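You operate a simulated robot arm through the tools that you are given. There is no shell and no other tool. Be economical: measure what you need, move in short steps, check, and stop when the job is done.

You are at the controls of a simulated two-armed robot. One attempt, no reset.

JOB
Take the napkin from the table top and lay it out flat on the worktop under the window.

The check looks at the end state, three seconds after you hand in, the way a careful person would. Anything else that was tipped, shoved, dropped, spilled or broken makes it a failure. Flat cloth is picked up by pressing the open fingertips on it (5 to 10 N) and closing them slowly along it; thin cloth reads only 2 to 8 mm in the jaws.

ROBOT AND FRAMES
Two 7-joint arms with two-finger grippers on one trunk, on a base that drives. Base frame: it is fixed to the floor where the robot stands at the start and does not move with it; the origin is under the middle of the robot, x ahead of it, y to its left, z up; the surface under the hand at the start is at about z = 750. Lengths are in mm, angles in degrees, forces in N, time in s.
The left shoulder is at the start at [25, 215, 1081], the right one opposite. With the tool pointing down near the work surface each hand reaches from about 180 to 760 mm from the robot's upright axis, wherever it stands, measured 20 degrees to its own side. Places, roughly: worktop under the window [0, 1500, 900]. Payload 2.2 kg a hand.
The TCP of each hand is the grasp point between the finger pads, 19 mm short of the fingertips. In the tool frame z runs along the fingers and y along their closing line. The gripper opens to 116 mm. The gripper's body begins 70 mm behind the TCP.
Orientation is that of the tool frame in the base frame, as a unit quaternion [w, x, y, z]. With the fingers straight down and closing along the base's y, the tool's x points along the base's -x, its y along +y and its z along -z.

CONTROLS
- The arms move only by the tool nudge_tool. It takes "left_moves", "right_moves" or both (then of equal length, played together; a hand with none holds still); each is a list of rows, each an object (a shift or turn left out is 0, a gripper value left out holds the last) with "travel": the shift along the base's x, y, z in mm, a list of three; "dr": the turn, a rotation vector about the base's x, y, z in degrees, a list of three; "claw": the finger opening in mm, from 0 to 116. In form: [{"travel": [x, y, z], "dr": [rx, ry, rz], "claw": claw}, ...]. A call has 1 to 20 rows; each row is the pose to reach, as a shift and turn from the pose commanded when the call began. Each row takes 0.2 s and may step no farther than 50 mm and 8.6 degrees from the row before; otherwise, or with a gripper value out of range, the whole call is refused. A pose out of reach is approached as far as the arm can. The call stops where the force on the tool passes 40 N (or 10 N more than at its start, if that is more) or the arm is blocked; 0.2 s more then pass. Each finger halts on what it meets, pressing with about 38 N; the grip force reading is that of the motor and also rises with nothing between the fingers. The clock runs only during rows and for 0.2 s after the last one: add rows that repeat a pose to give the fingers time. It gives the time, the measured TCP pose, the force on the tool (base axes), the opening and the grip force at its end, in the units of the frame above (readings bear some noise), with the torque about the TCP (base axes, N m) and any sound that the robot's microphone picked up.
- Cameras (640 x 400 px; columns grow to the right, rows downward): "scene" is now at [132.2, -5, 1252.8]; the picture's right is [-0.03, -1.00, -0.00], its down [-0.55, 0.02, -0.83] and it looks along [0.83, -0.03, -0.55] (base axes); focal length 281 px, centre (320, 200). "left" rides on the left gripper at [69, 15, -97] in its tool frame; the picture's right is [-0.21, 0.98, 0.00], its down [-0.76, -0.17, -0.63] and it looks along [-0.62, -0.14, 0.77] (tool axes); focal length 251 px, centre (320, 200). "right" rides on the right gripper at [69, -15, -96] in its tool frame; the picture's right is [0.21, 0.98, 0.00], its down [-0.76, 0.17, -0.63] and it looks along [-0.62, 0.14, 0.77] (tool axes); focal length 251 px, centre (320, 200). There is no depth. A picture from a camera that has moved, and an enlarged one, comes with that camera's place and axes in the base frame and with its lens.
- get_image(camera): a new picture of that camera. The clock stands still meanwhile.
- raise_lower(by): slides the trunk up (or, below 0, down) by that many mm; the arms and the scene camera ride with it, the base frame stays. It gives what a move gives, with no picture.
- drive_base(legs): drives the robot by 1 to 6 legs, each [ahead, left, turn to the left] in mm, mm and degrees, along the robot's own axes; the way and the turn of a leg run together, so that a leg with both is an arc; at most 1500 mm and 180 degrees a leg. The arms and the cameras ride along, it lands a little off, and it stops where it bumps. It gives what a move gives.
- turn_head(pan, tilt): turns the head with the scene camera to pan (to the left, within 80 degrees either way) and tilt (down, from -29 to 69), counted from straight ahead of the robot. It gives what a move gives.
- zoom(camera, box): a new picture of the part [left, top, right, bottom] of that camera's present view, enlarged. The clock stands still meanwhile.
- sign_off(): hands the job in; it is judged then, once.

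Go step by step. Nothing tells you exact positions but the pictures and the camera data: compare them with the known pose of the tool, close in by small moves and look again before you grip or let go. The budget is 120 turns and 100 pictures, counting those below and the enlarged ones. Unless the task says otherwise, let go and move clear before handing in, and close with one line.

The tools are called by a JSON object that holds its "name" and its "arguments". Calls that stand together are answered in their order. nudge_tool: Moves the arms, as the interface text tells. Its arguments: {"type":"object","properties":{"left_moves":{"type":"array","items":{"type":"object","properties":{"travel":{"type":"array","items":{"type":"number"}},"dr":{"type":"array","items":{"type":"number"}},"claw":{"type":"number"}}}},"right_moves":{"type":"array","items":{"type":"object","properties":{"travel":{"type":"array","items":{"type":"number"}},"dr":{"type":"array","items":{"type":"number"}},"claw":{"type":"number"}}}}},"required":[]} The other tools are called the same way: raise_lower (by) slides the trunk up or down; drive_base (legs) drives the base; turn_head (pan, tilt) turns the head that bears the scene camera; get_image (camera) takes a picture; zoom (camera, box) takes an enlarged picture of a part of a camera's view; sign_off () hands the job in.

At the start:

```text
time_s: 0.0
left_tcp_pos: [525.9, 148.2, 958.7]
left_tool_rot: [-0.002, 0.0, 1.0, 0.0]
left_wrist_force: [-0.2, 0.2, 0.5]
left_moment: [0.01, 0.01, 0.01]
left_gripper_width: 116.0
left_grasp_force: 0.1
right_tcp_pos: [537.4, -210.2, 934.1]
right_tool_rot: [0.0, 0.001, 1.0, 0.0]
right_wrist_force: [-0.8, 0.3, 0.0]
right_moment: [0.0, -0.02, 0.0]
right_gripper_width: 116.1
right_grasp_force: 0.0
trunk travel left (down, up): [-225.0, 265.0]
robot x, y, heading: [-1.5, 0.7, 0.2]
head pan, tilt: [-1.9, 33.4]
```

scene: 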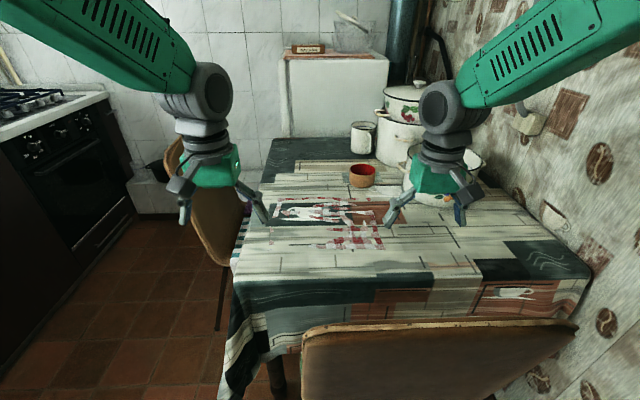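
right: 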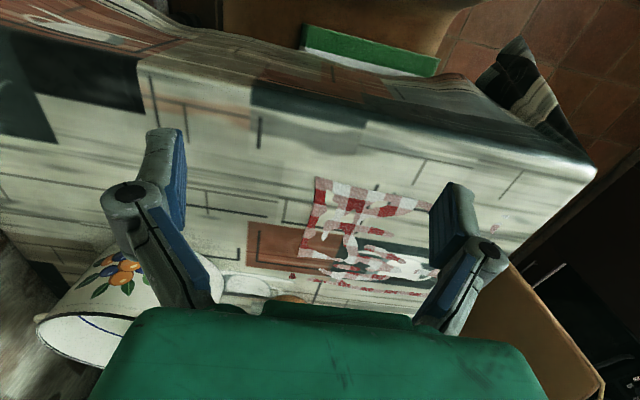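
left: 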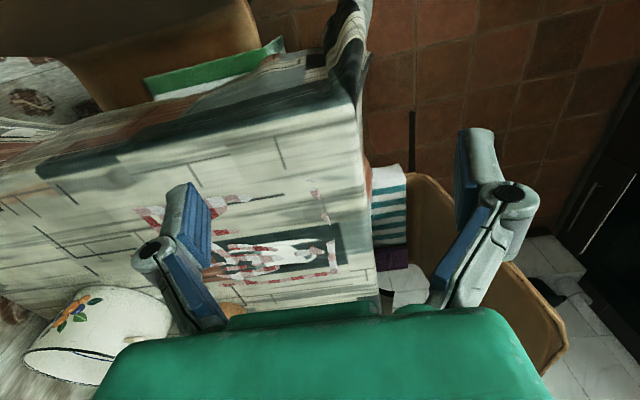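

I see a red-white checked napkin on the tablecloth ahead; it is mixed visually with the cloth's pattern. I zoom to find its outline.

{"name": "zoom", "arguments": {"camera": "scene", "box": [230, 160, 430, 285]}}

{"name": "zoom", "arguments": {"camera": "right", "box": [240, 150, 480, 300]}}

{"name": "turn_head", "arguments": {"pan": 78, "tilt": 20}}

{"name": "get_image", "arguments": {"camera": "scene"}}

```text
3.20 times, centred on (330, 222) of scene
camera zoom: at [132.2, -5.0, 1252.8], right [-0.03, -1.0, 0.0], down [-0.55, 0.02, -0.83], along [0.83, -0.03, -0.55], focal length 898 px, centre (288, 128)
```

zoom: 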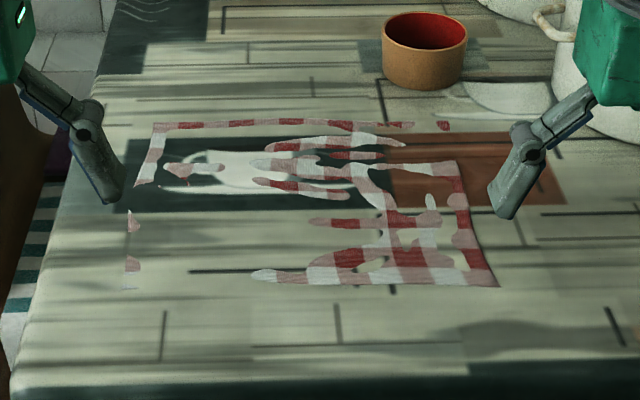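

```text
2.67 times, centred on (360, 225) of right
camera zoom: at [467.7, -225.9, 1030.5], right [-0.21, 0.98, 0.0], down [0.76, 0.17, 0.63], along [0.62, 0.14, -0.78], focal length 670 px, centre (213, 133)
```

zoom: 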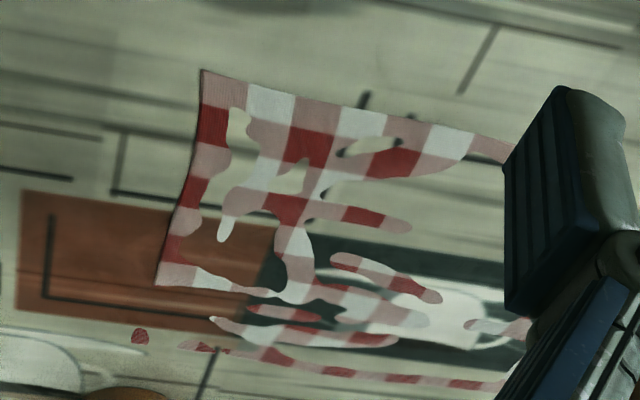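

```text
time_s: 1.5
left_tcp_pos: [523.4, 148.8, 961.6]
left_tool_rot: [0.001, 0.001, 1.0, 0.001]
left_wrist_force: [0.6, 0.6, 0.2]
left_moment: [0.02, -0.01, 0.0]
left_gripper_width: 116.3
left_grasp_force: 0.1
right_tcp_pos: [533.1, -210.4, 936.6]
right_tool_rot: [0.001, 0.0, 1.0, 0.0]
right_wrist_force: [0.6, -0.7, 0.4]
right_moment: [-0.01, 0.0, -0.02]
right_gripper_width: 115.9
right_grasp_force: 0.0
trunk travel left (down, up): [-225.0, 265.0]
robot x, y, heading: [-0.8, -2.9, 0.1]
head pan, tilt: [78.0, 20.0]
```

```text
94 pictures are left
camera scene: at [62.8, 89.1, 1274.6], right [0.98, -0.21, 0.0], down [-0.08, -0.33, -0.94], along [0.19, 0.92, -0.34], focal length 281 px, centre (320, 200)
```

scene: 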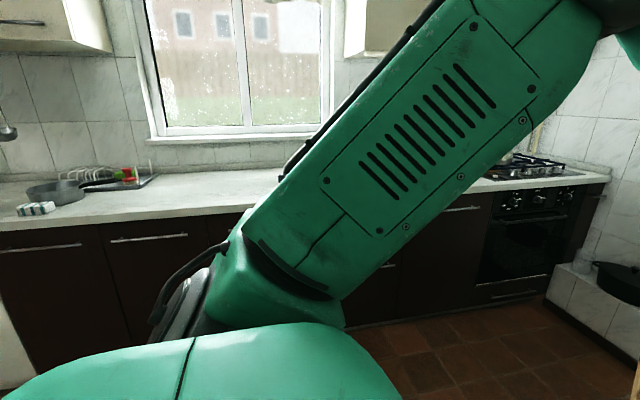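

The napkin lies about x 660–900, y −193…105, interleaving with the patterned tablecloth at z≈750; the worktop is on the left with free space under the window. I'll bring both hands over the near corners for a closer look.

{"name": "nudge_tool", "arguments": {"left_moves": [{"travel": [35, -12, -25]}, {"travel": [70, -25, -50], "claw": 60}, {"travel": [105, -38, -75], "claw": 60}, {"travel": [135, -50, -105], "claw": 40}, {"travel": [135, -50, -105], "claw": 40}], "right_moves": [{"travel": [30, 6, -20]}, {"travel": [60, 12, -40], "claw": 60}, {"travel": [90, 20, -60], "claw": 60}, {"travel": [122, 25, -80], "claw": 40}, {"travel": [122, 25, -80], "claw": 40}]}}

{"name": "turn_head", "arguments": {"pan": 0, "tilt": 35}}

{"name": "get_image", "arguments": {"camera": "right"}}

{"name": "get_image", "arguments": {"camera": "left"}}

{"name": "get_image", "arguments": {"camera": "scene"}}

```text
time_s: 2.7
left_tcp_pos: [660.2, 97.7, 859.7]
left_tool_rot: [0.003, 0.0, 1.0, 0.0]
left_wrist_force: [-0.7, 0.0, 0.4]
left_moment: [0.01, -0.02, 0.0]
left_gripper_width: 40.0
left_grasp_force: 0.0
right_tcp_pos: [654.1, -184.1, 858.7]
right_tool_rot: [0.002, -0.001, 1.0, 0.001]
right_wrist_force: [0.1, 0.0, 0.8]
right_moment: [0.01, -0.04, 0.0]
right_gripper_width: 39.7
right_grasp_force: 0.1
trunk travel left (down, up): [-225.0, 265.0]
robot x, y, heading: [0.0, -0.3, -0.0]
head pan, tilt: [78.0, 20.0]
```

```text
time_s: 4.2
left_tcp_pos: [660.8, 99.3, 857.0]
left_tool_rot: [0.0, 0.0, 1.0, 0.0]
left_wrist_force: [-0.1, -0.3, 0.0]
left_moment: [0.01, 0.0, 0.02]
left_gripper_width: 40.0
left_grasp_force: 0.0
right_tcp_pos: [657.9, -184.4, 855.8]
right_tool_rot: [0.001, 0.0, 1.0, 0.0]
right_wrist_force: [-0.6, -0.5, -0.9]
right_moment: [0.02, 0.01, 0.02]
right_gripper_width: 40.2
right_grasp_force: 0.1
trunk travel left (down, up): [-225.0, 265.0]
robot x, y, heading: [1.7, 2.1, 0.1]
head pan, tilt: [0.0, 35.0]
```

```text
93 pictures are left
camera right: at [587.9, -200.8, 952.1], right [-0.21, 0.98, 0.0], down [0.76, 0.17, 0.63], along [0.62, 0.14, -0.77], focal length 251 px, centre (320, 200)
```

right: 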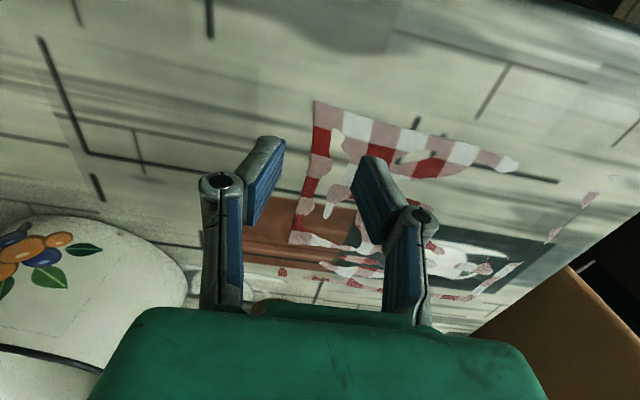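

```text
92 pictures are left
camera left: at [592.0, 112.6, 953.5], right [0.21, 0.98, 0.0], down [0.76, -0.17, 0.63], along [0.62, -0.14, -0.77], focal length 251 px, centre (320, 200)
```

left: 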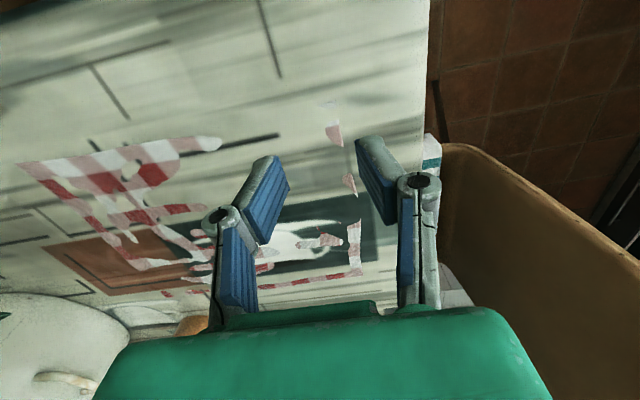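

```text
91 pictures are left
camera scene: at [132.9, -2.1, 1250.3], right [0.0, -1.0, 0.0], down [-0.58, 0.0, -0.82], along [0.82, 0.0, -0.58], focal length 281 px, centre (320, 200)
```

scene: 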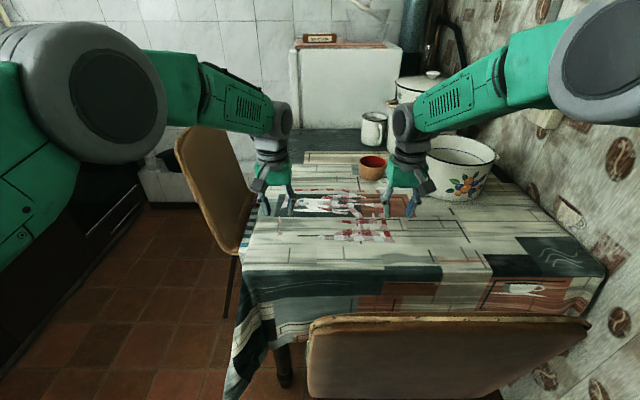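

The near edge runs from about (652, −190) to (660, 105), the cloth being some 295 × 240 mm. I set both hands just inside these corners, tips a few mm above the cloth.

{"name": "nudge_tool", "arguments": {"left_moves": [{"travel": [6, -10, -30], "claw": 26}, {"travel": [13, -20, -60], "claw": 26}, {"travel": [13, -20, -80], "claw": 26}, {"travel": [13, -20, -80], "claw": 26}], "right_moves": [{"travel": [6, 10, -30], "claw": 26}, {"travel": [12, 20, -60], "claw": 26}, {"travel": [12, 20, -79], "claw": 26}, {"travel": [12, 20, -79], "claw": 26}]}}

{"name": "zoom", "arguments": {"camera": "right", "box": [200, 80, 440, 230]}}

{"name": "zoom", "arguments": {"camera": "left", "box": [200, 80, 440, 230]}}

```text
time_s: 5.2
left_tcp_pos: [675.9, 78.8, 775.1]
left_tool_rot: [0.001, -0.001, 1.0, 0.0]
left_wrist_force: [0.6, -0.3, 0.4]
left_moment: [0.0, -0.01, 0.01]
left_gripper_width: 26.2
left_grasp_force: 0.0
right_tcp_pos: [668.8, -163.9, 774.5]
right_tool_rot: [0.002, 0.0, 1.0, 0.0]
right_wrist_force: [0.4, 0.3, 0.4]
right_moment: [0.0, -0.03, -0.01]
right_gripper_width: 26.0
right_grasp_force: 0.2
trunk travel left (down, up): [-225.0, 265.0]
robot x, y, heading: [0.7, 4.0, 0.0]
head pan, tilt: [0.0, 35.0]
```

```text
2.67 times, centred on (320, 155) of right
camera zoom: at [599.4, -180.1, 872.2], right [-0.21, 0.98, 0.0], down [0.75, 0.17, 0.63], along [0.62, 0.14, -0.77], focal length 670 px, centre (320, 320)
```

zoom: 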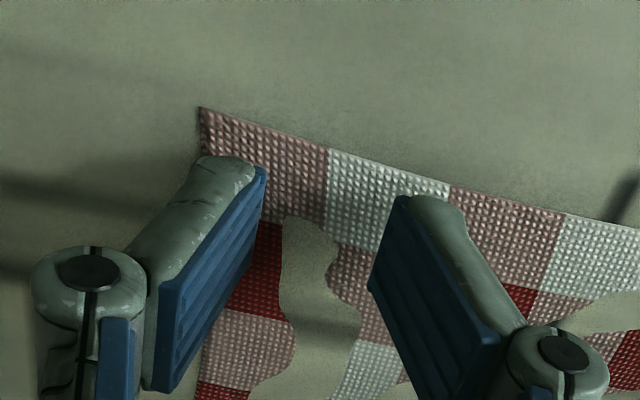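

```text
2.67 times, centred on (320, 155) of left
camera zoom: at [605.6, 93.3, 872.7], right [0.21, 0.98, 0.0], down [0.75, -0.17, 0.63], along [0.62, -0.14, -0.77], focal length 670 px, centre (320, 320)
```

zoom: 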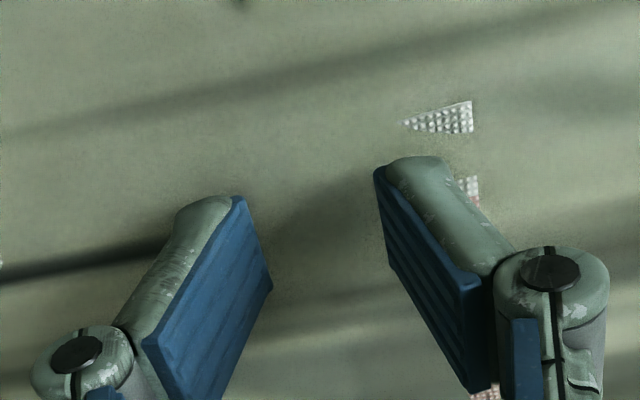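

Both tip pairs sit just inside the corners. I lower in small steps looking for 5–10 N.

{"name": "nudge_tool", "arguments": {"left_moves": [{"travel": [-4, 0, -2]}, {"travel": [-4, 0, -4]}, {"travel": [-4, 0, -4]}], "right_moves": [{"travel": [-4, 0, -2]}, {"travel": [-4, 0, -4]}, {"travel": [-4, 0, -4]}]}}

```text
time_s: 6.0
left_tcp_pos: [669.6, 78.2, 771.4]
left_tool_rot: [0.003, 0.0, 1.0, 0.0]
left_wrist_force: [0.5, -0.1, 0.8]
left_moment: [0.0, 0.03, -0.02]
left_gripper_width: 26.0
left_grasp_force: 0.1
right_tcp_pos: [662.7, -163.4, 770.9]
right_tool_rot: [0.001, 0.0, 1.0, 0.0]
right_wrist_force: [0.7, 0.4, -0.3]
right_moment: [0.03, 0.06, -0.01]
right_gripper_width: 25.8
right_grasp_force: 0.1
trunk travel left (down, up): [-225.0, 265.0]
robot x, y, heading: [1.8, -0.2, 0.2]
head pan, tilt: [0.0, 35.0]
```

No contact yet; further down.

{"name": "nudge_tool", "arguments": {"left_moves": [{"travel": [0, 0, -1.5]}, {"travel": [0, 0, -3]}, {"travel": [0, 0, -3]}], "right_moves": [{"travel": [0, 0, -1.5]}, {"travel": [0, 0, -3]}, {"travel": [0, 0, -3]}]}}

```text
time_s: 6.8
left_tcp_pos: [667.6, 77.8, 770.1]
left_tool_rot: [0.003, 0.0, 1.0, -0.001]
left_wrist_force: [0.0, -0.9, 11.1]
left_moment: [-0.03, 0.03, 0.05]
left_gripper_width: 22.0
left_grasp_force: 0.1
right_tcp_pos: [662.8, -163.6, 771.4]
right_tool_rot: [0.002, 0.001, 1.0, 0.001]
right_wrist_force: [0.7, 0.5, 9.8]
right_moment: [-0.01, -0.01, 0.0]
right_gripper_width: 26.2
right_grasp_force: 0.2
trunk travel left (down, up): [-225.0, 265.0]
robot x, y, heading: [-2.5, 0.7, 0.0]
head pan, tilt: [0.0, 35.0]
```

Contact at about 10 N on both. I ease off slightly and close slowly.

{"name": "nudge_tool", "arguments": {"left_moves": [{"travel": [0, 0, 0.5], "claw": 22}, {"travel": [0, 0, 0.5], "claw": 20}, {"travel": [0, 0, 0.5], "claw": 18}, {"travel": [0, 0, 0.5], "claw": 16}, {"travel": [0, 0, 0.5], "claw": 14}, {"travel": [0, 0, 0.5], "claw": 12}, {"travel": [0, 0, 0.5], "claw": 10}, {"travel": [0, 0, 0.5], "claw": 8}, {"travel": [0, 0, 0.5], "claw": 6}, {"travel": [0, 0, 0.5], "claw": 4}, {"travel": [0, 0, 0.5], "claw": 2}, {"travel": [0, 0, 0.5], "claw": 0}, {"travel": [0, 0, 0.5], "claw": 0}, {"travel": [0, 0, 0.5], "claw": 0}], "right_moves": [{"travel": [0, 0, 0.3], "claw": 24}, {"travel": [0, 0, 0.3], "claw": 22}, {"travel": [0, 0, 0.3], "claw": 20}, {"travel": [0, 0, 0.3], "claw": 18}, {"travel": [0, 0, 0.3], "claw": 16}, {"travel": [0, 0, 0.3], "claw": 14}, {"travel": [0, 0, 0.3], "claw": 12}, {"travel": [0, 0, 0.3], "claw": 10}, {"travel": [0, 0, 0.3], "claw": 8}, {"travel": [0, 0, 0.3], "claw": 6}, {"travel": [0, 0, 0.3], "claw": 4}, {"travel": [0, 0, 0.3], "claw": 2}, {"travel": [0, 0, 0.3], "claw": 0}, {"travel": [0, 0, 0.3], "claw": 0}]}}

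{"name": "zoom", "arguments": {"camera": "right", "box": [200, 80, 440, 230]}}

{"name": "zoom", "arguments": {"camera": "left", "box": [200, 80, 440, 230]}}

```text
time_s: 9.8
left_tcp_pos: [667.4, 78.1, 770.0]
left_tool_rot: [0.001, 0.001, 1.0, 0.0]
left_wrist_force: [0.3, -1.1, 10.1]
left_moment: [0.04, 0.03, -0.03]
left_gripper_width: 3.8
left_grasp_force: 35.9
right_tcp_pos: [663.1, -165.4, 769.5]
right_tool_rot: [0.002, 0.0, 1.0, 0.0]
right_wrist_force: [-0.3, 0.6, 4.6]
right_moment: [0.03, 0.03, 0.02]
right_gripper_width: 0.0
right_grasp_force: 28.8
trunk travel left (down, up): [-225.0, 265.0]
robot x, y, heading: [5.4, -0.5, -0.1]
head pan, tilt: [0.0, 35.0]
```

```text
2.67 times, centred on (320, 155) of right
camera zoom: at [594.1, -180.5, 866.4], right [-0.21, 0.98, 0.0], down [0.75, 0.17, 0.63], along [0.62, 0.14, -0.77], focal length 670 px, centre (320, 320)
```

zoom: 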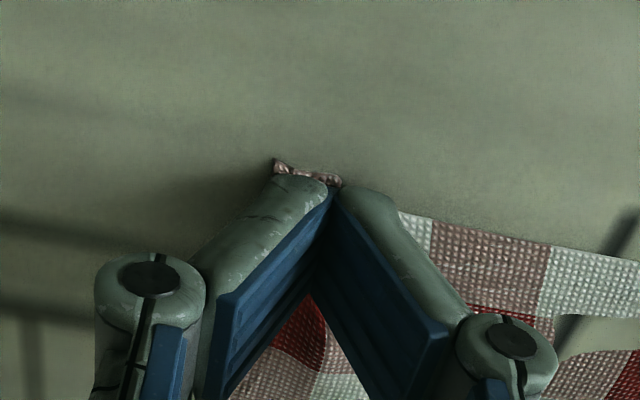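

```text
2.67 times, centred on (320, 155) of left
camera zoom: at [597.5, 92.5, 866.9], right [0.21, 0.98, 0.0], down [0.75, -0.17, 0.64], along [0.62, -0.14, -0.77], focal length 670 px, centre (320, 320)
```

zoom: 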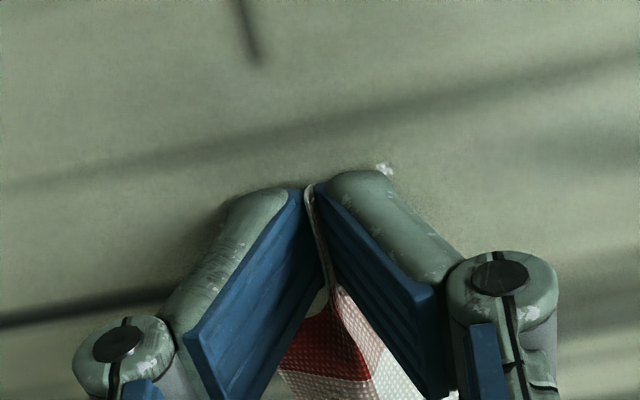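

The left hand holds a fold (3.8 mm); the right one slipped (0 mm). I raise the right a little, open it and look.

{"name": "nudge_tool", "arguments": {"right_moves": [{"travel": [0, 0, 10], "claw": 0}, {"travel": [0, 0, 10], "claw": 36}, {"travel": [0, 0, 10], "claw": 36}]}}

{"name": "zoom", "arguments": {"camera": "right", "box": [200, 80, 440, 230]}}

```text
time_s: 10.6
left_tcp_pos: [667.8, 77.8, 769.6]
left_tool_rot: [0.001, -0.001, 1.0, 0.001]
left_wrist_force: [0.2, -1.5, 12.8]
left_moment: [-0.05, 0.06, 0.0]
left_gripper_width: 3.8
left_grasp_force: 35.8
right_tcp_pos: [662.9, -165.9, 780.2]
right_tool_rot: [0.001, 0.0, 1.0, 0.0]
right_wrist_force: [-0.4, -0.5, 0.1]
right_moment: [-0.03, 0.02, 0.0]
right_gripper_width: 36.1
right_grasp_force: 0.1
trunk travel left (down, up): [-225.0, 265.0]
robot x, y, heading: [0.6, 3.6, 0.0]
head pan, tilt: [0.0, 35.0]
```

```text
2.67 times, centred on (320, 155) of right
camera zoom: at [593.9, -180.9, 876.3], right [-0.21, 0.98, 0.0], down [0.75, 0.17, 0.63], along [0.62, 0.14, -0.77], focal length 670 px, centre (320, 320)
```

zoom: 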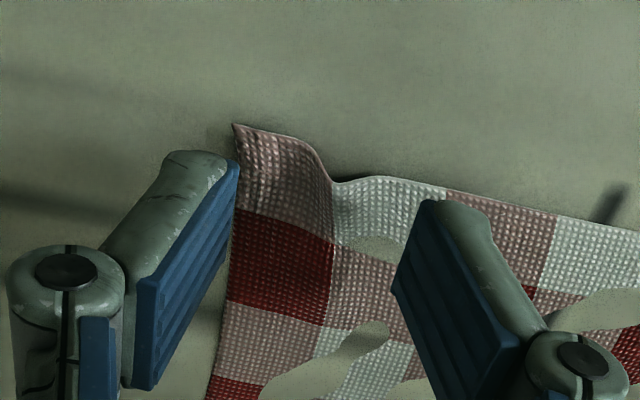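

The cloth already waves up between the fingers. I press again slightly inward, a little firmer, and close slowly.

{"name": "nudge_tool", "arguments": {"right_moves": [{"travel": [4, 9, 0], "claw": 32}, {"travel": [4, 9, -7], "claw": 32}, {"travel": [4, 9, -9], "claw": 32}, {"travel": [4, 9, -10.5], "claw": 32}, {"travel": [4, 9, -10.5], "claw": 32}]}}

```text
time_s: 11.8
left_tcp_pos: [668.0, 77.8, 770.9]
left_tool_rot: [0.002, 0.0, 1.0, 0.0]
left_wrist_force: [0.7, 0.0, 10.3]
left_moment: [0.0, 0.03, 0.0]
left_gripper_width: 3.5
left_grasp_force: 33.2
right_tcp_pos: [666.7, -155.1, 771.7]
right_tool_rot: [0.004, 0.0, 1.0, 0.0]
right_wrist_force: [1.8, -0.2, 10.6]
right_moment: [-0.01, 0.01, -0.01]
right_gripper_width: 32.8
right_grasp_force: 0.1
trunk travel left (down, up): [-225.0, 265.0]
robot x, y, heading: [1.0, -0.8, -0.0]
head pan, tilt: [0.0, 35.0]
```

{"name": "nudge_tool", "arguments": {"right_moves": [{"claw": 30}, {"claw": 28}, {"claw": 26}, {"claw": 24}, {"claw": 22}, {"claw": 20}, {"claw": 18}, {"claw": 16}, {"claw": 14}, {"claw": 12}, {"claw": 10}, {"claw": 8}, {"claw": 6}, {"claw": 4}, {"claw": 2}, {"claw": 0}, {"claw": 0}, {"claw": 0}]}}

{"name": "zoom", "arguments": {"camera": "right", "box": [200, 80, 440, 230]}}

```text
time_s: 15.6
left_tcp_pos: [667.6, 78.6, 770.9]
left_tool_rot: [0.002, 0.0, 1.0, 0.0]
left_wrist_force: [0.7, -0.8, 8.2]
left_moment: [0.0, -0.02, 0.02]
left_gripper_width: 3.5
left_grasp_force: 30.4
right_tcp_pos: [665.8, -155.7, 770.4]
right_tool_rot: [0.001, 0.0, 1.0, 0.0]
right_wrist_force: [1.2, 0.4, 10.9]
right_moment: [0.01, 0.02, 0.0]
right_gripper_width: 3.5
right_grasp_force: 31.8
trunk travel left (down, up): [-225.0, 265.0]
robot x, y, heading: [-0.4, 1.2, 0.1]
head pan, tilt: [0.0, 35.0]
```

```text
2.67 times, centred on (320, 155) of right
camera zoom: at [597.5, -171.4, 866.7], right [-0.21, 0.98, 0.0], down [0.75, 0.17, 0.64], along [0.62, 0.14, -0.77], focal length 670 px, centre (320, 320)
```

zoom: 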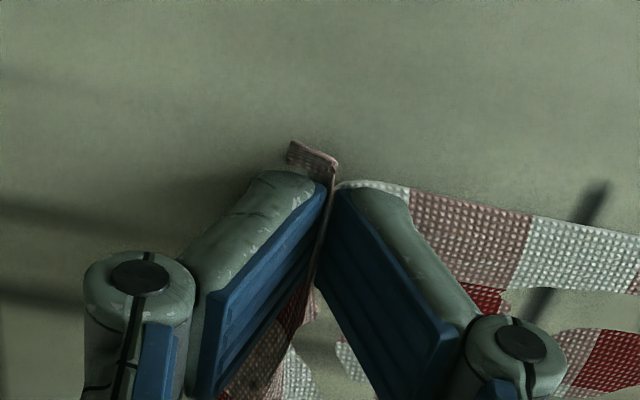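

Both grip at 3.5 mm. I lift slowly and look.

{"name": "nudge_tool", "arguments": {"left_moves": [{"travel": [0, 0, 10]}, {"travel": [0, 0, 25]}, {"travel": [0, 0, 45]}, {"travel": [0, 0, 70]}, {"travel": [0, 0, 95]}, {"travel": [0, 0, 120]}, {"travel": [0, 0, 145]}, {"travel": [0, 0, 170]}, {"travel": [0, 0, 195]}, {"travel": [0, 0, 220]}, {"travel": [0, 0, 245]}, {"travel": [0, 0, 270]}, {"travel": [0, 0, 295]}, {"travel": [0, 0, 295]}], "right_moves": [{"travel": [0, 0, 10]}, {"travel": [0, 0, 25]}, {"travel": [0, 0, 45]}, {"travel": [0, 0, 70]}, {"travel": [0, 0, 95]}, {"travel": [0, 0, 120]}, {"travel": [0, 0, 145]}, {"travel": [0, 0, 170]}, {"travel": [0, 0, 195]}, {"travel": [0, 0, 220]}, {"travel": [0, 0, 245]}, {"travel": [0, 0, 270]}, {"travel": [0, 0, 295]}, {"travel": [0, 0, 295]}]}}

{"name": "get_image", "arguments": {"camera": "scene"}}

```text
time_s: 18.6
left_tcp_pos: [668.7, 77.1, 1065.7]
left_tool_rot: [-0.001, 0.0, 1.0, 0.001]
left_wrist_force: [0.2, 0.7, -0.5]
left_moment: [-0.04, -0.02, 0.0]
left_gripper_width: 2.9
left_grasp_force: 29.8
left hand out of reach, approached as far as the arm can: row 13, 14
right_tcp_pos: [668.3, -156.7, 1064.2]
right_tool_rot: [0.001, 0.0, 1.0, 0.001]
right_wrist_force: [0.6, 1.4, -0.1]
right_moment: [-0.02, 0.05, -0.02]
right_gripper_width: 3.6
right_grasp_force: 32.1
trunk travel left (down, up): [-225.0, 265.0]
robot x, y, heading: [-1.8, 1.8, -0.2]
head pan, tilt: [0.0, 35.0]
```

```text
84 pictures are left
camera scene: at [132.9, -2.2, 1250.3], right [0.0, -1.0, 0.0], down [-0.58, 0.0, -0.82], along [0.82, 0.0, -0.58], focal length 281 px, centre (320, 200)
```

scene: 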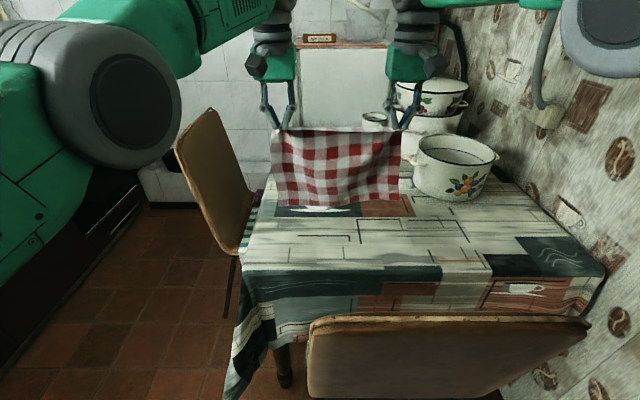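

The napkin hangs nicely between both hands. I raise the trunk and draw the hands in for the drive.

{"name": "raise_lower", "arguments": {"by": 180}}

{"name": "nudge_tool", "arguments": {"left_moves": [{"travel": [-25, 0, 0]}, {"travel": [-50, 0, 0]}, {"travel": [-75, 0, 0]}, {"travel": [-100, 0, 0]}, {"travel": [-125, 0, 0]}, {"travel": [-150, 0, 0]}, {"travel": [-175, 0, 0]}, {"travel": [-175, 0, 0]}], "right_moves": [{"travel": [-25, 0, 0]}, {"travel": [-50, 0, 0]}, {"travel": [-75, 0, 0]}, {"travel": [-100, 0, 0]}, {"travel": [-125, 0, 0]}, {"travel": [-150, 0, 0]}, {"travel": [-175, 0, 0]}, {"travel": [-175, 0, 0]}]}}

{"name": "get_image", "arguments": {"camera": "scene"}}

{"name": "turn_head", "arguments": {"pan": 80, "tilt": 35}}

{"name": "get_image", "arguments": {"camera": "scene"}}

```text
time_s: 20.6
left_tcp_pos: [670.2, 78.2, 1245.0]
left_tool_rot: [0.001, 0.0, 1.0, 0.001]
left_wrist_force: [0.3, -0.3, 0.9]
left_moment: [0.01, 0.01, 0.04]
left_gripper_width: 2.6
left_grasp_force: 32.8
right_tcp_pos: [669.2, -154.7, 1243.9]
right_tool_rot: [0.001, 0.0, 1.0, 0.0]
right_wrist_force: [-0.6, -0.1, 0.3]
right_moment: [-0.05, 0.02, -0.02]
right_gripper_width: 3.9
right_grasp_force: 35.0
trunk travel left (down, up): [-405.0, 85.0]
robot x, y, heading: [-1.2, -0.0, -0.2]
head pan, tilt: [0.0, 35.0]
```

```text
time_s: 22.4
left_tcp_pos: [491.8, 78.3, 1242.5]
left_tool_rot: [0.001, 0.0, 1.0, 0.0]
left_wrist_force: [0.3, -1.0, -1.2]
left_moment: [-0.02, 0.05, -0.03]
left_gripper_width: 3.2
left_grasp_force: 32.9
right_tcp_pos: [493.7, -157.2, 1244.4]
right_tool_rot: [0.0, 0.0, 1.0, 0.0]
right_wrist_force: [1.3, 0.7, -0.1]
right_moment: [0.03, 0.03, 0.01]
right_gripper_width: 3.3
right_grasp_force: 31.4
trunk travel left (down, up): [-405.0, 85.0]
robot x, y, heading: [1.9, 1.9, -0.0]
head pan, tilt: [0.0, 35.0]
```

```text
83 pictures are left
camera scene: at [132.2, -2.0, 1430.3], right [0.0, -1.0, 0.0], down [-0.58, 0.0, -0.82], along [0.82, 0.0, -0.58], focal length 281 px, centre (320, 200)
```

scene: 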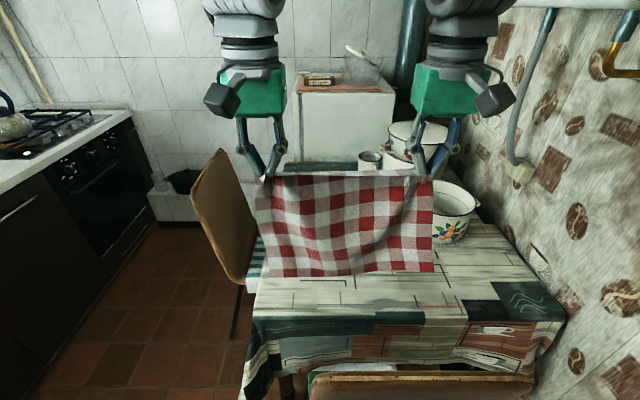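

```text
time_s: 24.0
left_tcp_pos: [489.3, 79.8, 1247.4]
left_tool_rot: [0.003, -0.002, 1.0, -0.003]
left_wrist_force: [0.1, -0.8, -0.7]
left_moment: [0.0, -0.03, 0.0]
left_gripper_width: 3.1
left_grasp_force: 31.9
right_tcp_pos: [493.0, -156.6, 1245.3]
right_tool_rot: [0.002, 0.0, 1.0, -0.001]
right_wrist_force: [0.0, 2.0, 0.6]
right_moment: [0.0, -0.04, 0.03]
right_gripper_width: 2.7
right_grasp_force: 28.4
trunk travel left (down, up): [-405.0, 85.0]
robot x, y, heading: [-0.9, 2.8, 0.1]
head pan, tilt: [80.0, 35.0]
```

```text
82 pictures are left
camera scene: at [117.5, 45.1, 1431.5], right [0.53, -0.85, 0.0], down [-0.48, -0.3, -0.82], along [0.7, 0.44, -0.57], focal length 281 px, centre (320, 200)
```

scene: 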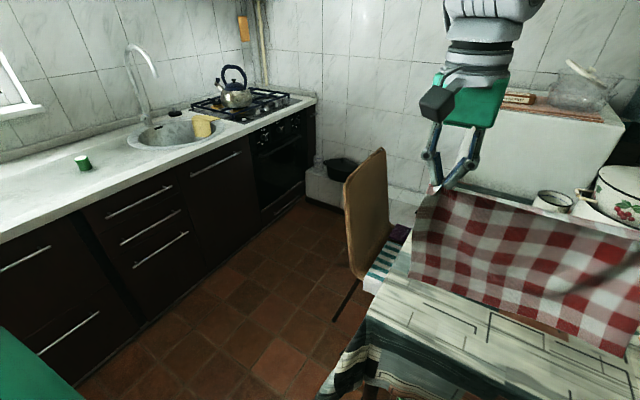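

The cloth hangs free and clear of things. I turn the base to the left in place in two steps, checking for bumps.

{"name": "drive_base", "arguments": {"legs": [[0, 0, 45]]}}

{"name": "get_image", "arguments": {"camera": "scene"}}

```text
time_s: 25.9
left_tcp_pos: [369.6, 330.9, 1280.7]
left_tool_rot: [0.022, -0.275, 0.961, -0.014]
left_wrist_force: [-0.6, -11.1, 2.3]
left_moment: [0.15, -0.43, -0.01]
left_gripper_width: 2.7
left_grasp_force: 32.1
right_tcp_pos: [491.7, 117.6, 1265.0]
right_tool_rot: [0.018, -0.263, 0.964, 0.027]
right_wrist_force: [-6.1, 5.5, 2.6]
right_moment: [0.23, -0.15, 0.06]
right_gripper_width: 3.3
right_grasp_force: 32.0
trunk travel left (down, up): [-405.0, 85.0]
robot x, y, heading: [7.8, 60.7, 30.6]
head pan, tilt: [80.0, 35.0]
stopped in leg 1: the robot was blocked; the commanded pose is now the measured one
```

```text
81 pictures are left
camera scene: at [48.8, 136.9, 1441.2], right [0.97, -0.25, 0.01], down [-0.12, -0.48, -0.87], along [0.22, 0.84, -0.5], focal length 281 px, centre (320, 200)
```

scene: 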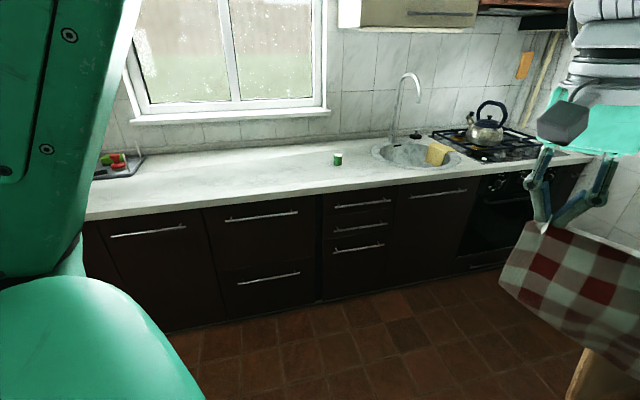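

The turn was blocked at about 30°. I look around to see what touched: first the front chair.

{"name": "turn_head", "arguments": {"pan": 0, "tilt": 60}}

{"name": "get_image", "arguments": {"camera": "scene"}}

{"name": "turn_head", "arguments": {"pan": -70, "tilt": 50}}

{"name": "get_image", "arguments": {"camera": "scene"}}

```text
time_s: 27.4
left_tcp_pos: [397.3, 348.6, 1262.6]
left_tool_rot: [0.004, -0.276, 0.961, -0.025]
left_wrist_force: [7.0, -11.3, -1.3]
left_moment: [-0.2, -0.05, 0.01]
left_gripper_width: 2.9
left_grasp_force: 31.9
right_tcp_pos: [519.1, 134.7, 1247.7]
right_tool_rot: [0.003, -0.262, 0.965, 0.021]
right_wrist_force: [-5.7, 10.5, 0.8]
right_moment: [0.2, 0.18, 0.04]
right_gripper_width: 3.4
right_grasp_force: 32.1
trunk travel left (down, up): [-405.0, 85.0]
robot x, y, heading: [10.1, 59.4, 30.5]
head pan, tilt: [0.0, 60.0]
```

```text
80 pictures are left
camera scene: at [51.9, 161.7, 1423.5], right [1.0, 0.03, -0.01], down [0.01, -0.64, -0.77], along [-0.03, 0.77, -0.64], focal length 281 px, centre (320, 200)
```

scene: 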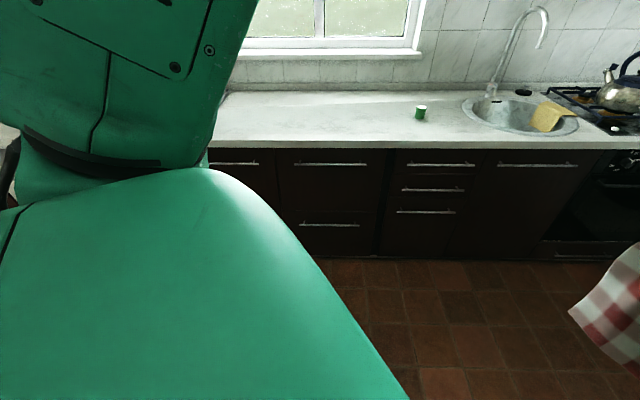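

```text
time_s: 28.8
left_tcp_pos: [386.3, 355.4, 1266.2]
left_tool_rot: [0.008, -0.278, 0.96, -0.026]
left_wrist_force: [5.6, -9.5, -0.9]
left_moment: [-0.17, -0.13, -0.01]
left_gripper_width: 3.2
left_grasp_force: 32.3
right_tcp_pos: [508.4, 140.1, 1251.6]
right_tool_rot: [0.007, -0.261, 0.965, 0.018]
right_wrist_force: [-5.8, 9.8, 0.9]
right_moment: [0.2, 0.13, 0.07]
right_gripper_width: 3.5
right_grasp_force: 32.0
trunk travel left (down, up): [-405.0, 85.0]
robot x, y, heading: [7.3, 62.2, 29.9]
head pan, tilt: [-70.0, 50.0]
```

```text
79 pictures are left
camera scene: at [40.1, 166.4, 1423.5], right [1.0, 0.02, 0.0], down [0.01, -0.64, -0.77], along [-0.02, 0.77, -0.64], focal length 281 px, centre (320, 200)
```

scene: 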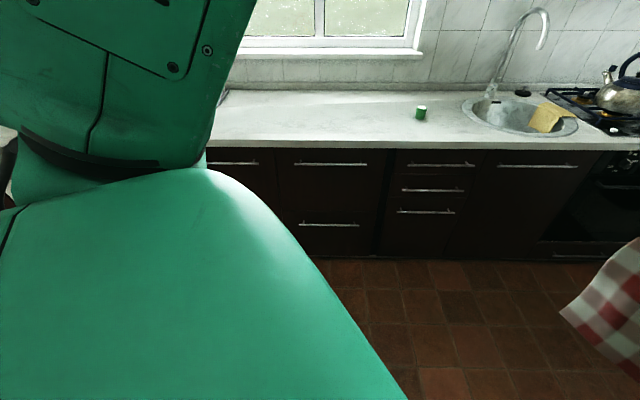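

The head appears jammed against the left upper arm (it doesn't follow pan commands), and the cloth is pulled taut between the hands. I move both hands forward and down, slightly together, to free the head.

{"name": "nudge_tool", "arguments": {"left_moves": [{"travel": [18, 6, -8]}, {"travel": [36, 14, -16]}, {"travel": [54, 24, -24]}, {"travel": [72, 34, -34]}, {"travel": [90, 44, -42]}, {"travel": [109, 53, -52]}, {"travel": [109, 53, -52]}], "right_moves": [{"travel": [16, 14, -6]}, {"travel": [32, 26, -12]}, {"travel": [48, 36, -18]}, {"travel": [64, 46, -24]}, {"travel": [82, 56, -30]}, {"travel": [99, 65, -37]}, {"travel": [99, 65, -37]}]}}

{"name": "get_image", "arguments": {"camera": "scene"}}

```text
time_s: 30.4
left_tcp_pos: [497.0, 408.2, 1214.4]
left_tool_rot: [0.01, -0.276, 0.961, -0.02]
left_wrist_force: [0.0, -0.3, -0.4]
left_moment: [0.01, -0.02, 0.0]
left_gripper_width: 3.0
left_grasp_force: 32.9
right_tcp_pos: [609.2, 202.6, 1215.0]
right_tool_rot: [0.006, -0.261, 0.965, 0.019]
right_wrist_force: [-0.6, -0.5, 1.0]
right_moment: [0.08, -0.01, 0.0]
right_gripper_width: 2.6
right_grasp_force: 30.1
trunk travel left (down, up): [-405.0, 85.0]
robot x, y, heading: [8.1, 61.4, 30.4]
head pan, tilt: [-70.0, 50.0]
```

```text
78 pictures are left
camera scene: at [104.1, 32.2, 1409.0], right [-0.64, -0.77, 0.0], down [-0.59, 0.49, -0.64], along [0.49, -0.41, -0.77], focal length 281 px, centre (320, 200)
```

scene: 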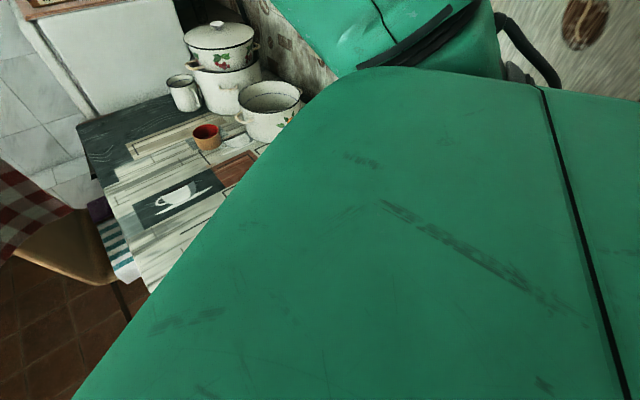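

The head is free and the table things stand untouched. I set it straight and check the cloth.

{"name": "turn_head", "arguments": {"pan": 0, "tilt": 40}}

{"name": "get_image", "arguments": {"camera": "scene"}}

```text
time_s: 31.8
left_tcp_pos: [496.6, 410.4, 1212.8]
left_tool_rot: [0.009, -0.276, 0.961, -0.02]
left_wrist_force: [0.3, 0.2, -0.7]
left_moment: [0.02, -0.01, 0.0]
left_gripper_width: 2.8
left_grasp_force: 30.3
right_tcp_pos: [609.4, 204.4, 1214.8]
right_tool_rot: [0.006, -0.263, 0.965, 0.019]
right_wrist_force: [0.2, -0.2, -0.5]
right_moment: [0.06, 0.01, 0.01]
right_gripper_width: 3.5
right_grasp_force: 34.1
trunk travel left (down, up): [-405.0, 85.0]
robot x, y, heading: [2.4, 58.4, 30.3]
head pan, tilt: [0.0, 40.0]
```

```text
77 pictures are left
camera scene: at [118.8, 124.4, 1422.9], right [0.51, -0.86, 0.0], down [-0.56, -0.33, -0.76], along [0.66, 0.39, -0.65], focal length 281 px, centre (320, 200)
```

scene: 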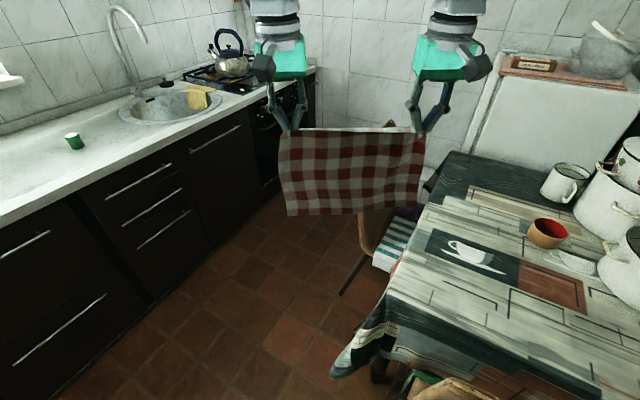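

All clear; the cloth hangs well. I finish the turn toward the worktop.

{"name": "drive_base", "arguments": {"legs": [[0, 0, 30], [0, 0, 29.5]]}}

{"name": "get_image", "arguments": {"camera": "scene"}}

```text
time_s: 35.2
left_tcp_pos: [-50.0, 659.0, 1214.1]
left_tool_rot: [-0.018, 0.719, -0.695, 0.012]
left_wrist_force: [0.0, 0.4, 0.8]
left_moment: [0.02, -0.01, 0.01]
left_gripper_width: 2.3
left_grasp_force: 30.8
right_tcp_pos: [183.6, 653.5, 1214.0]
right_tool_rot: [0.004, 0.709, -0.705, -0.019]
right_wrist_force: [-0.2, 0.3, 0.4]
right_moment: [0.02, 0.16, 0.02]
right_gripper_width: 3.6
right_grasp_force: 36.6
trunk travel left (down, up): [-405.0, 85.0]
robot x, y, heading: [5.8, 63.6, 90.4]
head pan, tilt: [0.0, 40.0]
```

```text
76 pictures are left
camera scene: at [5.7, 188.9, 1422.9], right [1.0, 0.01, 0.0], down [0.0, -0.65, -0.76], along [0.0, 0.76, -0.65], focal length 281 px, centre (320, 200)
```

scene: 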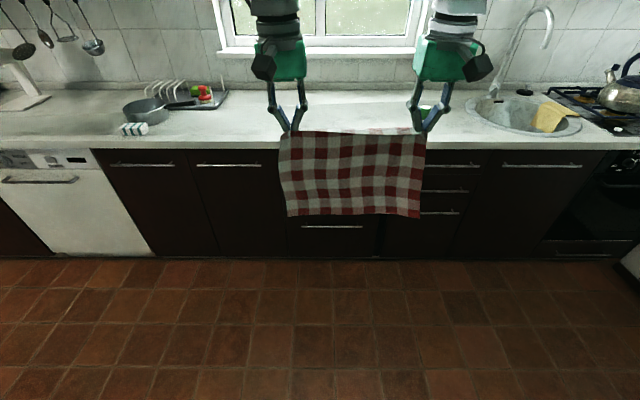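

Heading 90°, cloth centred at x≈65, free counter between pan board (x<−440) and the green can (x≈480). I drive ahead.

{"name": "drive_base", "arguments": {"legs": [[350, 0, 0], [270, 0, 0]]}}

{"name": "get_image", "arguments": {"camera": "scene"}}

{"name": "get_image", "arguments": {"camera": "left"}}

```text
time_s: 39.0
left_tcp_pos: [-56.7, 1281.5, 1215.3]
left_tool_rot: [-0.019, 0.721, -0.693, 0.011]
left_wrist_force: [0.1, 0.1, 0.5]
left_moment: [0.02, -0.01, 0.03]
left_gripper_width: 2.5
left_grasp_force: 31.0
right_tcp_pos: [177.2, 1277.4, 1217.7]
right_tool_rot: [0.003, 0.711, -0.703, -0.021]
right_wrist_force: [0.8, 0.7, 0.2]
right_moment: [0.01, 0.02, 0.0]
right_gripper_width: 2.9
right_grasp_force: 31.6
trunk travel left (down, up): [-405.0, 85.0]
robot x, y, heading: [1.6, 687.6, 90.6]
head pan, tilt: [0.0, 40.0]
```

```text
75 pictures are left
camera scene: at [0.5, 815.5, 1423.0], right [1.0, 0.01, 0.0], down [0.01, -0.65, -0.76], along [-0.01, 0.76, -0.65], focal length 281 px, centre (320, 200)
```

scene: 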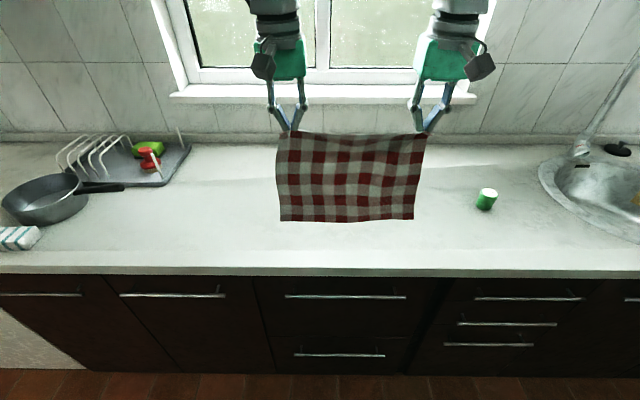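

```text
74 pictures are left
camera left: at [-74.7, 1210.6, 1311.1], right [-0.98, 0.18, -0.04], down [0.11, 0.75, 0.65], along [0.14, 0.63, -0.76], focal length 251 px, centre (320, 200)
```

left: 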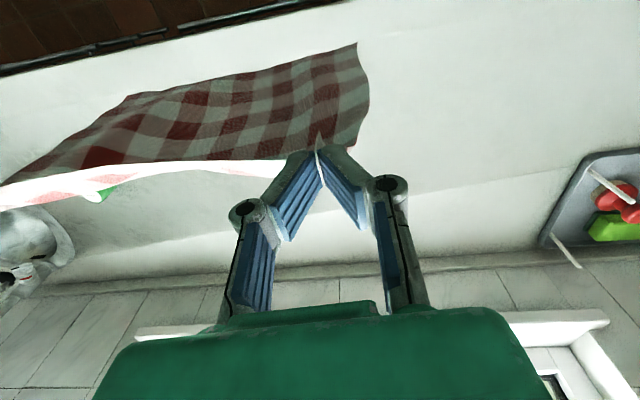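

The counter (front edge y≈1210, height maybe 840–880) is free here. I go another 120 mm ahead so the cloth can be laid in the middle of its depth.

{"name": "drive_base", "arguments": {"legs": [[120, 0, 0]]}}

{"name": "get_image", "arguments": {"camera": "scene"}}

```text
time_s: 40.2
left_tcp_pos: [-58.6, 1397.0, 1218.3]
left_tool_rot: [-0.02, 0.72, -0.693, 0.01]
left_wrist_force: [-0.1, -0.1, -0.9]
left_moment: [-0.07, -0.01, -0.01]
left_gripper_width: 3.1
left_grasp_force: 32.7
right_tcp_pos: [177.3, 1393.2, 1219.3]
right_tool_rot: [0.003, 0.71, -0.704, -0.022]
right_wrist_force: [0.3, -0.1, -0.4]
right_moment: [-0.01, -0.02, -0.03]
right_gripper_width: 2.7
right_grasp_force: 31.6
trunk travel left (down, up): [-405.0, 85.0]
robot x, y, heading: [0.8, 806.6, 90.6]
head pan, tilt: [0.0, 40.0]
```

```text
73 pictures are left
camera scene: at [-0.3, 933.9, 1423.0], right [1.0, 0.01, 0.0], down [0.01, -0.65, -0.76], along [-0.01, 0.76, -0.65], focal length 281 px, centre (320, 200)
```

scene: 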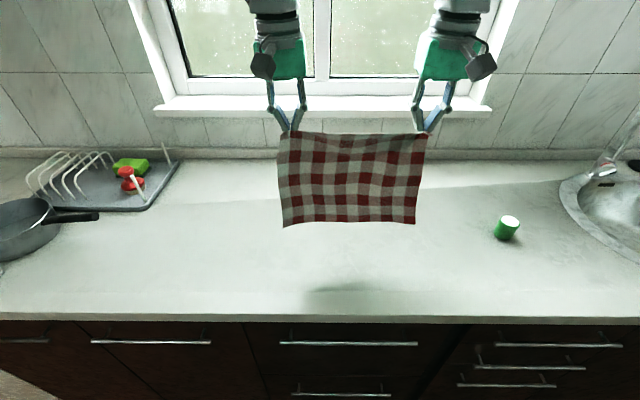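

The cloth bottom is ~80 mm above the counter. I move forward to y≈1500 and lower until the far edge nearly touches.

{"name": "nudge_tool", "arguments": {"left_moves": [{"travel": [0, 20, -8]}, {"travel": [0, 40, -16]}, {"travel": [0, 60, -24]}, {"travel": [0, 80, -34]}, {"travel": [0, 100, -46]}, {"travel": [0, 105, -58]}, {"travel": [0, 105, -66]}, {"travel": [0, 105, -66]}, {"travel": [0, 105, -66]}], "right_moves": [{"travel": [0, 20, -8]}, {"travel": [0, 40, -16]}, {"travel": [0, 60, -24]}, {"travel": [0, 80, -34]}, {"travel": [0, 100, -46]}, {"travel": [0, 107, -58]}, {"travel": [0, 107, -66]}, {"travel": [0, 107, -66]}, {"travel": [0, 107, -66]}]}}

{"name": "get_image", "arguments": {"camera": "scene"}}

```text
time_s: 42.2
left_tcp_pos: [-59.5, 1493.8, 1153.1]
left_tool_rot: [-0.021, 0.72, -0.693, 0.008]
left_wrist_force: [0.7, 0.9, 0.0]
left_moment: [0.02, -0.04, -0.02]
left_gripper_width: 2.5
left_grasp_force: 30.4
left hand out of reach, approached as far as the arm can: row 5, 6, 7, 8, 9
right_tcp_pos: [176.8, 1495.7, 1155.7]
right_tool_rot: [0.002, 0.71, -0.703, -0.024]
right_wrist_force: [-0.7, 0.4, -0.1]
right_moment: [0.01, -0.01, 0.01]
right_gripper_width: 2.9
right_grasp_force: 32.1
trunk travel left (down, up): [-405.0, 85.0]
robot x, y, heading: [-0.8, 807.9, 90.4]
head pan, tilt: [0.0, 40.0]
```

```text
72 pictures are left
camera scene: at [-0.4, 935.9, 1422.8], right [1.0, 0.01, 0.0], down [0.01, -0.65, -0.76], along [-0.01, 0.76, -0.65], focal length 281 px, centre (320, 200)
```

scene: 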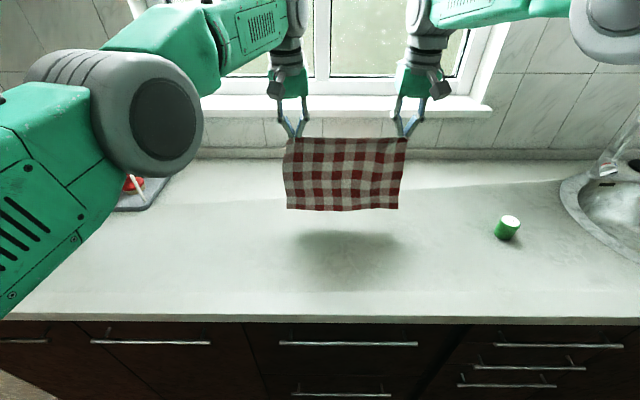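

Bottom edge is ~45 mm above the counter. Lower by 40 mm and look.

{"name": "nudge_tool", "arguments": {"left_moves": [{"travel": [0, 0, -10]}, {"travel": [0, 0, -20]}, {"travel": [0, 0, -30]}, {"travel": [0, 0, -40]}, {"travel": [0, 0, -40]}, {"travel": [0, 0, -40]}], "right_moves": [{"travel": [0, 0, -10]}, {"travel": [0, 0, -20]}, {"travel": [0, 0, -30]}, {"travel": [0, 0, -40]}, {"travel": [0, 0, -40]}, {"travel": [0, 0, -40]}]}}

{"name": "zoom", "arguments": {"camera": "scene", "box": [240, 110, 480, 260]}}

{"name": "get_image", "arguments": {"camera": "right"}}

```text
time_s: 43.6
left_tcp_pos: [-59.0, 1493.1, 1112.3]
left_tool_rot: [-0.021, 0.72, -0.694, 0.009]
left_wrist_force: [-1.1, -0.7, -0.3]
left_moment: [0.01, -0.02, 0.01]
left_gripper_width: 3.1
left_grasp_force: 32.6
right_tcp_pos: [176.8, 1496.2, 1112.6]
right_tool_rot: [0.002, 0.71, -0.704, -0.022]
right_wrist_force: [-1.1, 1.2, -0.1]
right_moment: [0.02, -0.02, -0.01]
right_gripper_width: 2.5
right_grasp_force: 31.5
trunk travel left (down, up): [-405.0, 85.0]
robot x, y, heading: [0.4, 809.6, 90.6]
head pan, tilt: [0.0, 40.0]
```

```text
2.67 times, centred on (360, 185) of scene
camera zoom: at [-0.3, 936.8, 1422.7], right [1.0, 0.01, 0.0], down [0.01, -0.65, -0.76], along [-0.01, 0.76, -0.65], focal length 748 px, centre (213, 240)
```

zoom: 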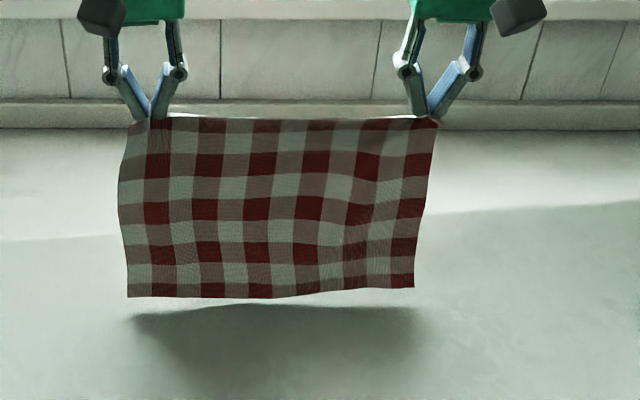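

```text
70 pictures are left
camera right: at [196.2, 1423.7, 1207.5], right [-0.97, -0.22, 0.03], down [-0.15, 0.74, 0.66], along [-0.17, 0.64, -0.75], focal length 251 px, centre (320, 200)
```

right: 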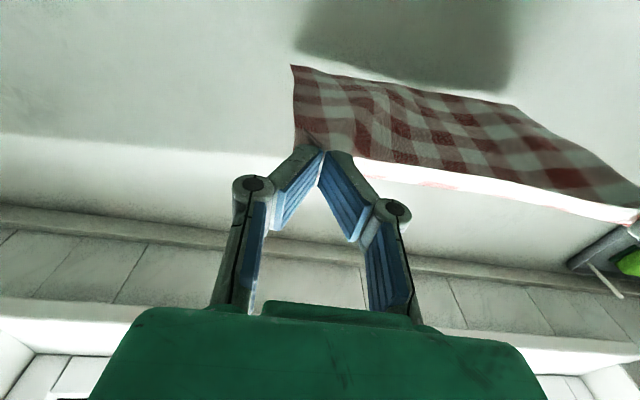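

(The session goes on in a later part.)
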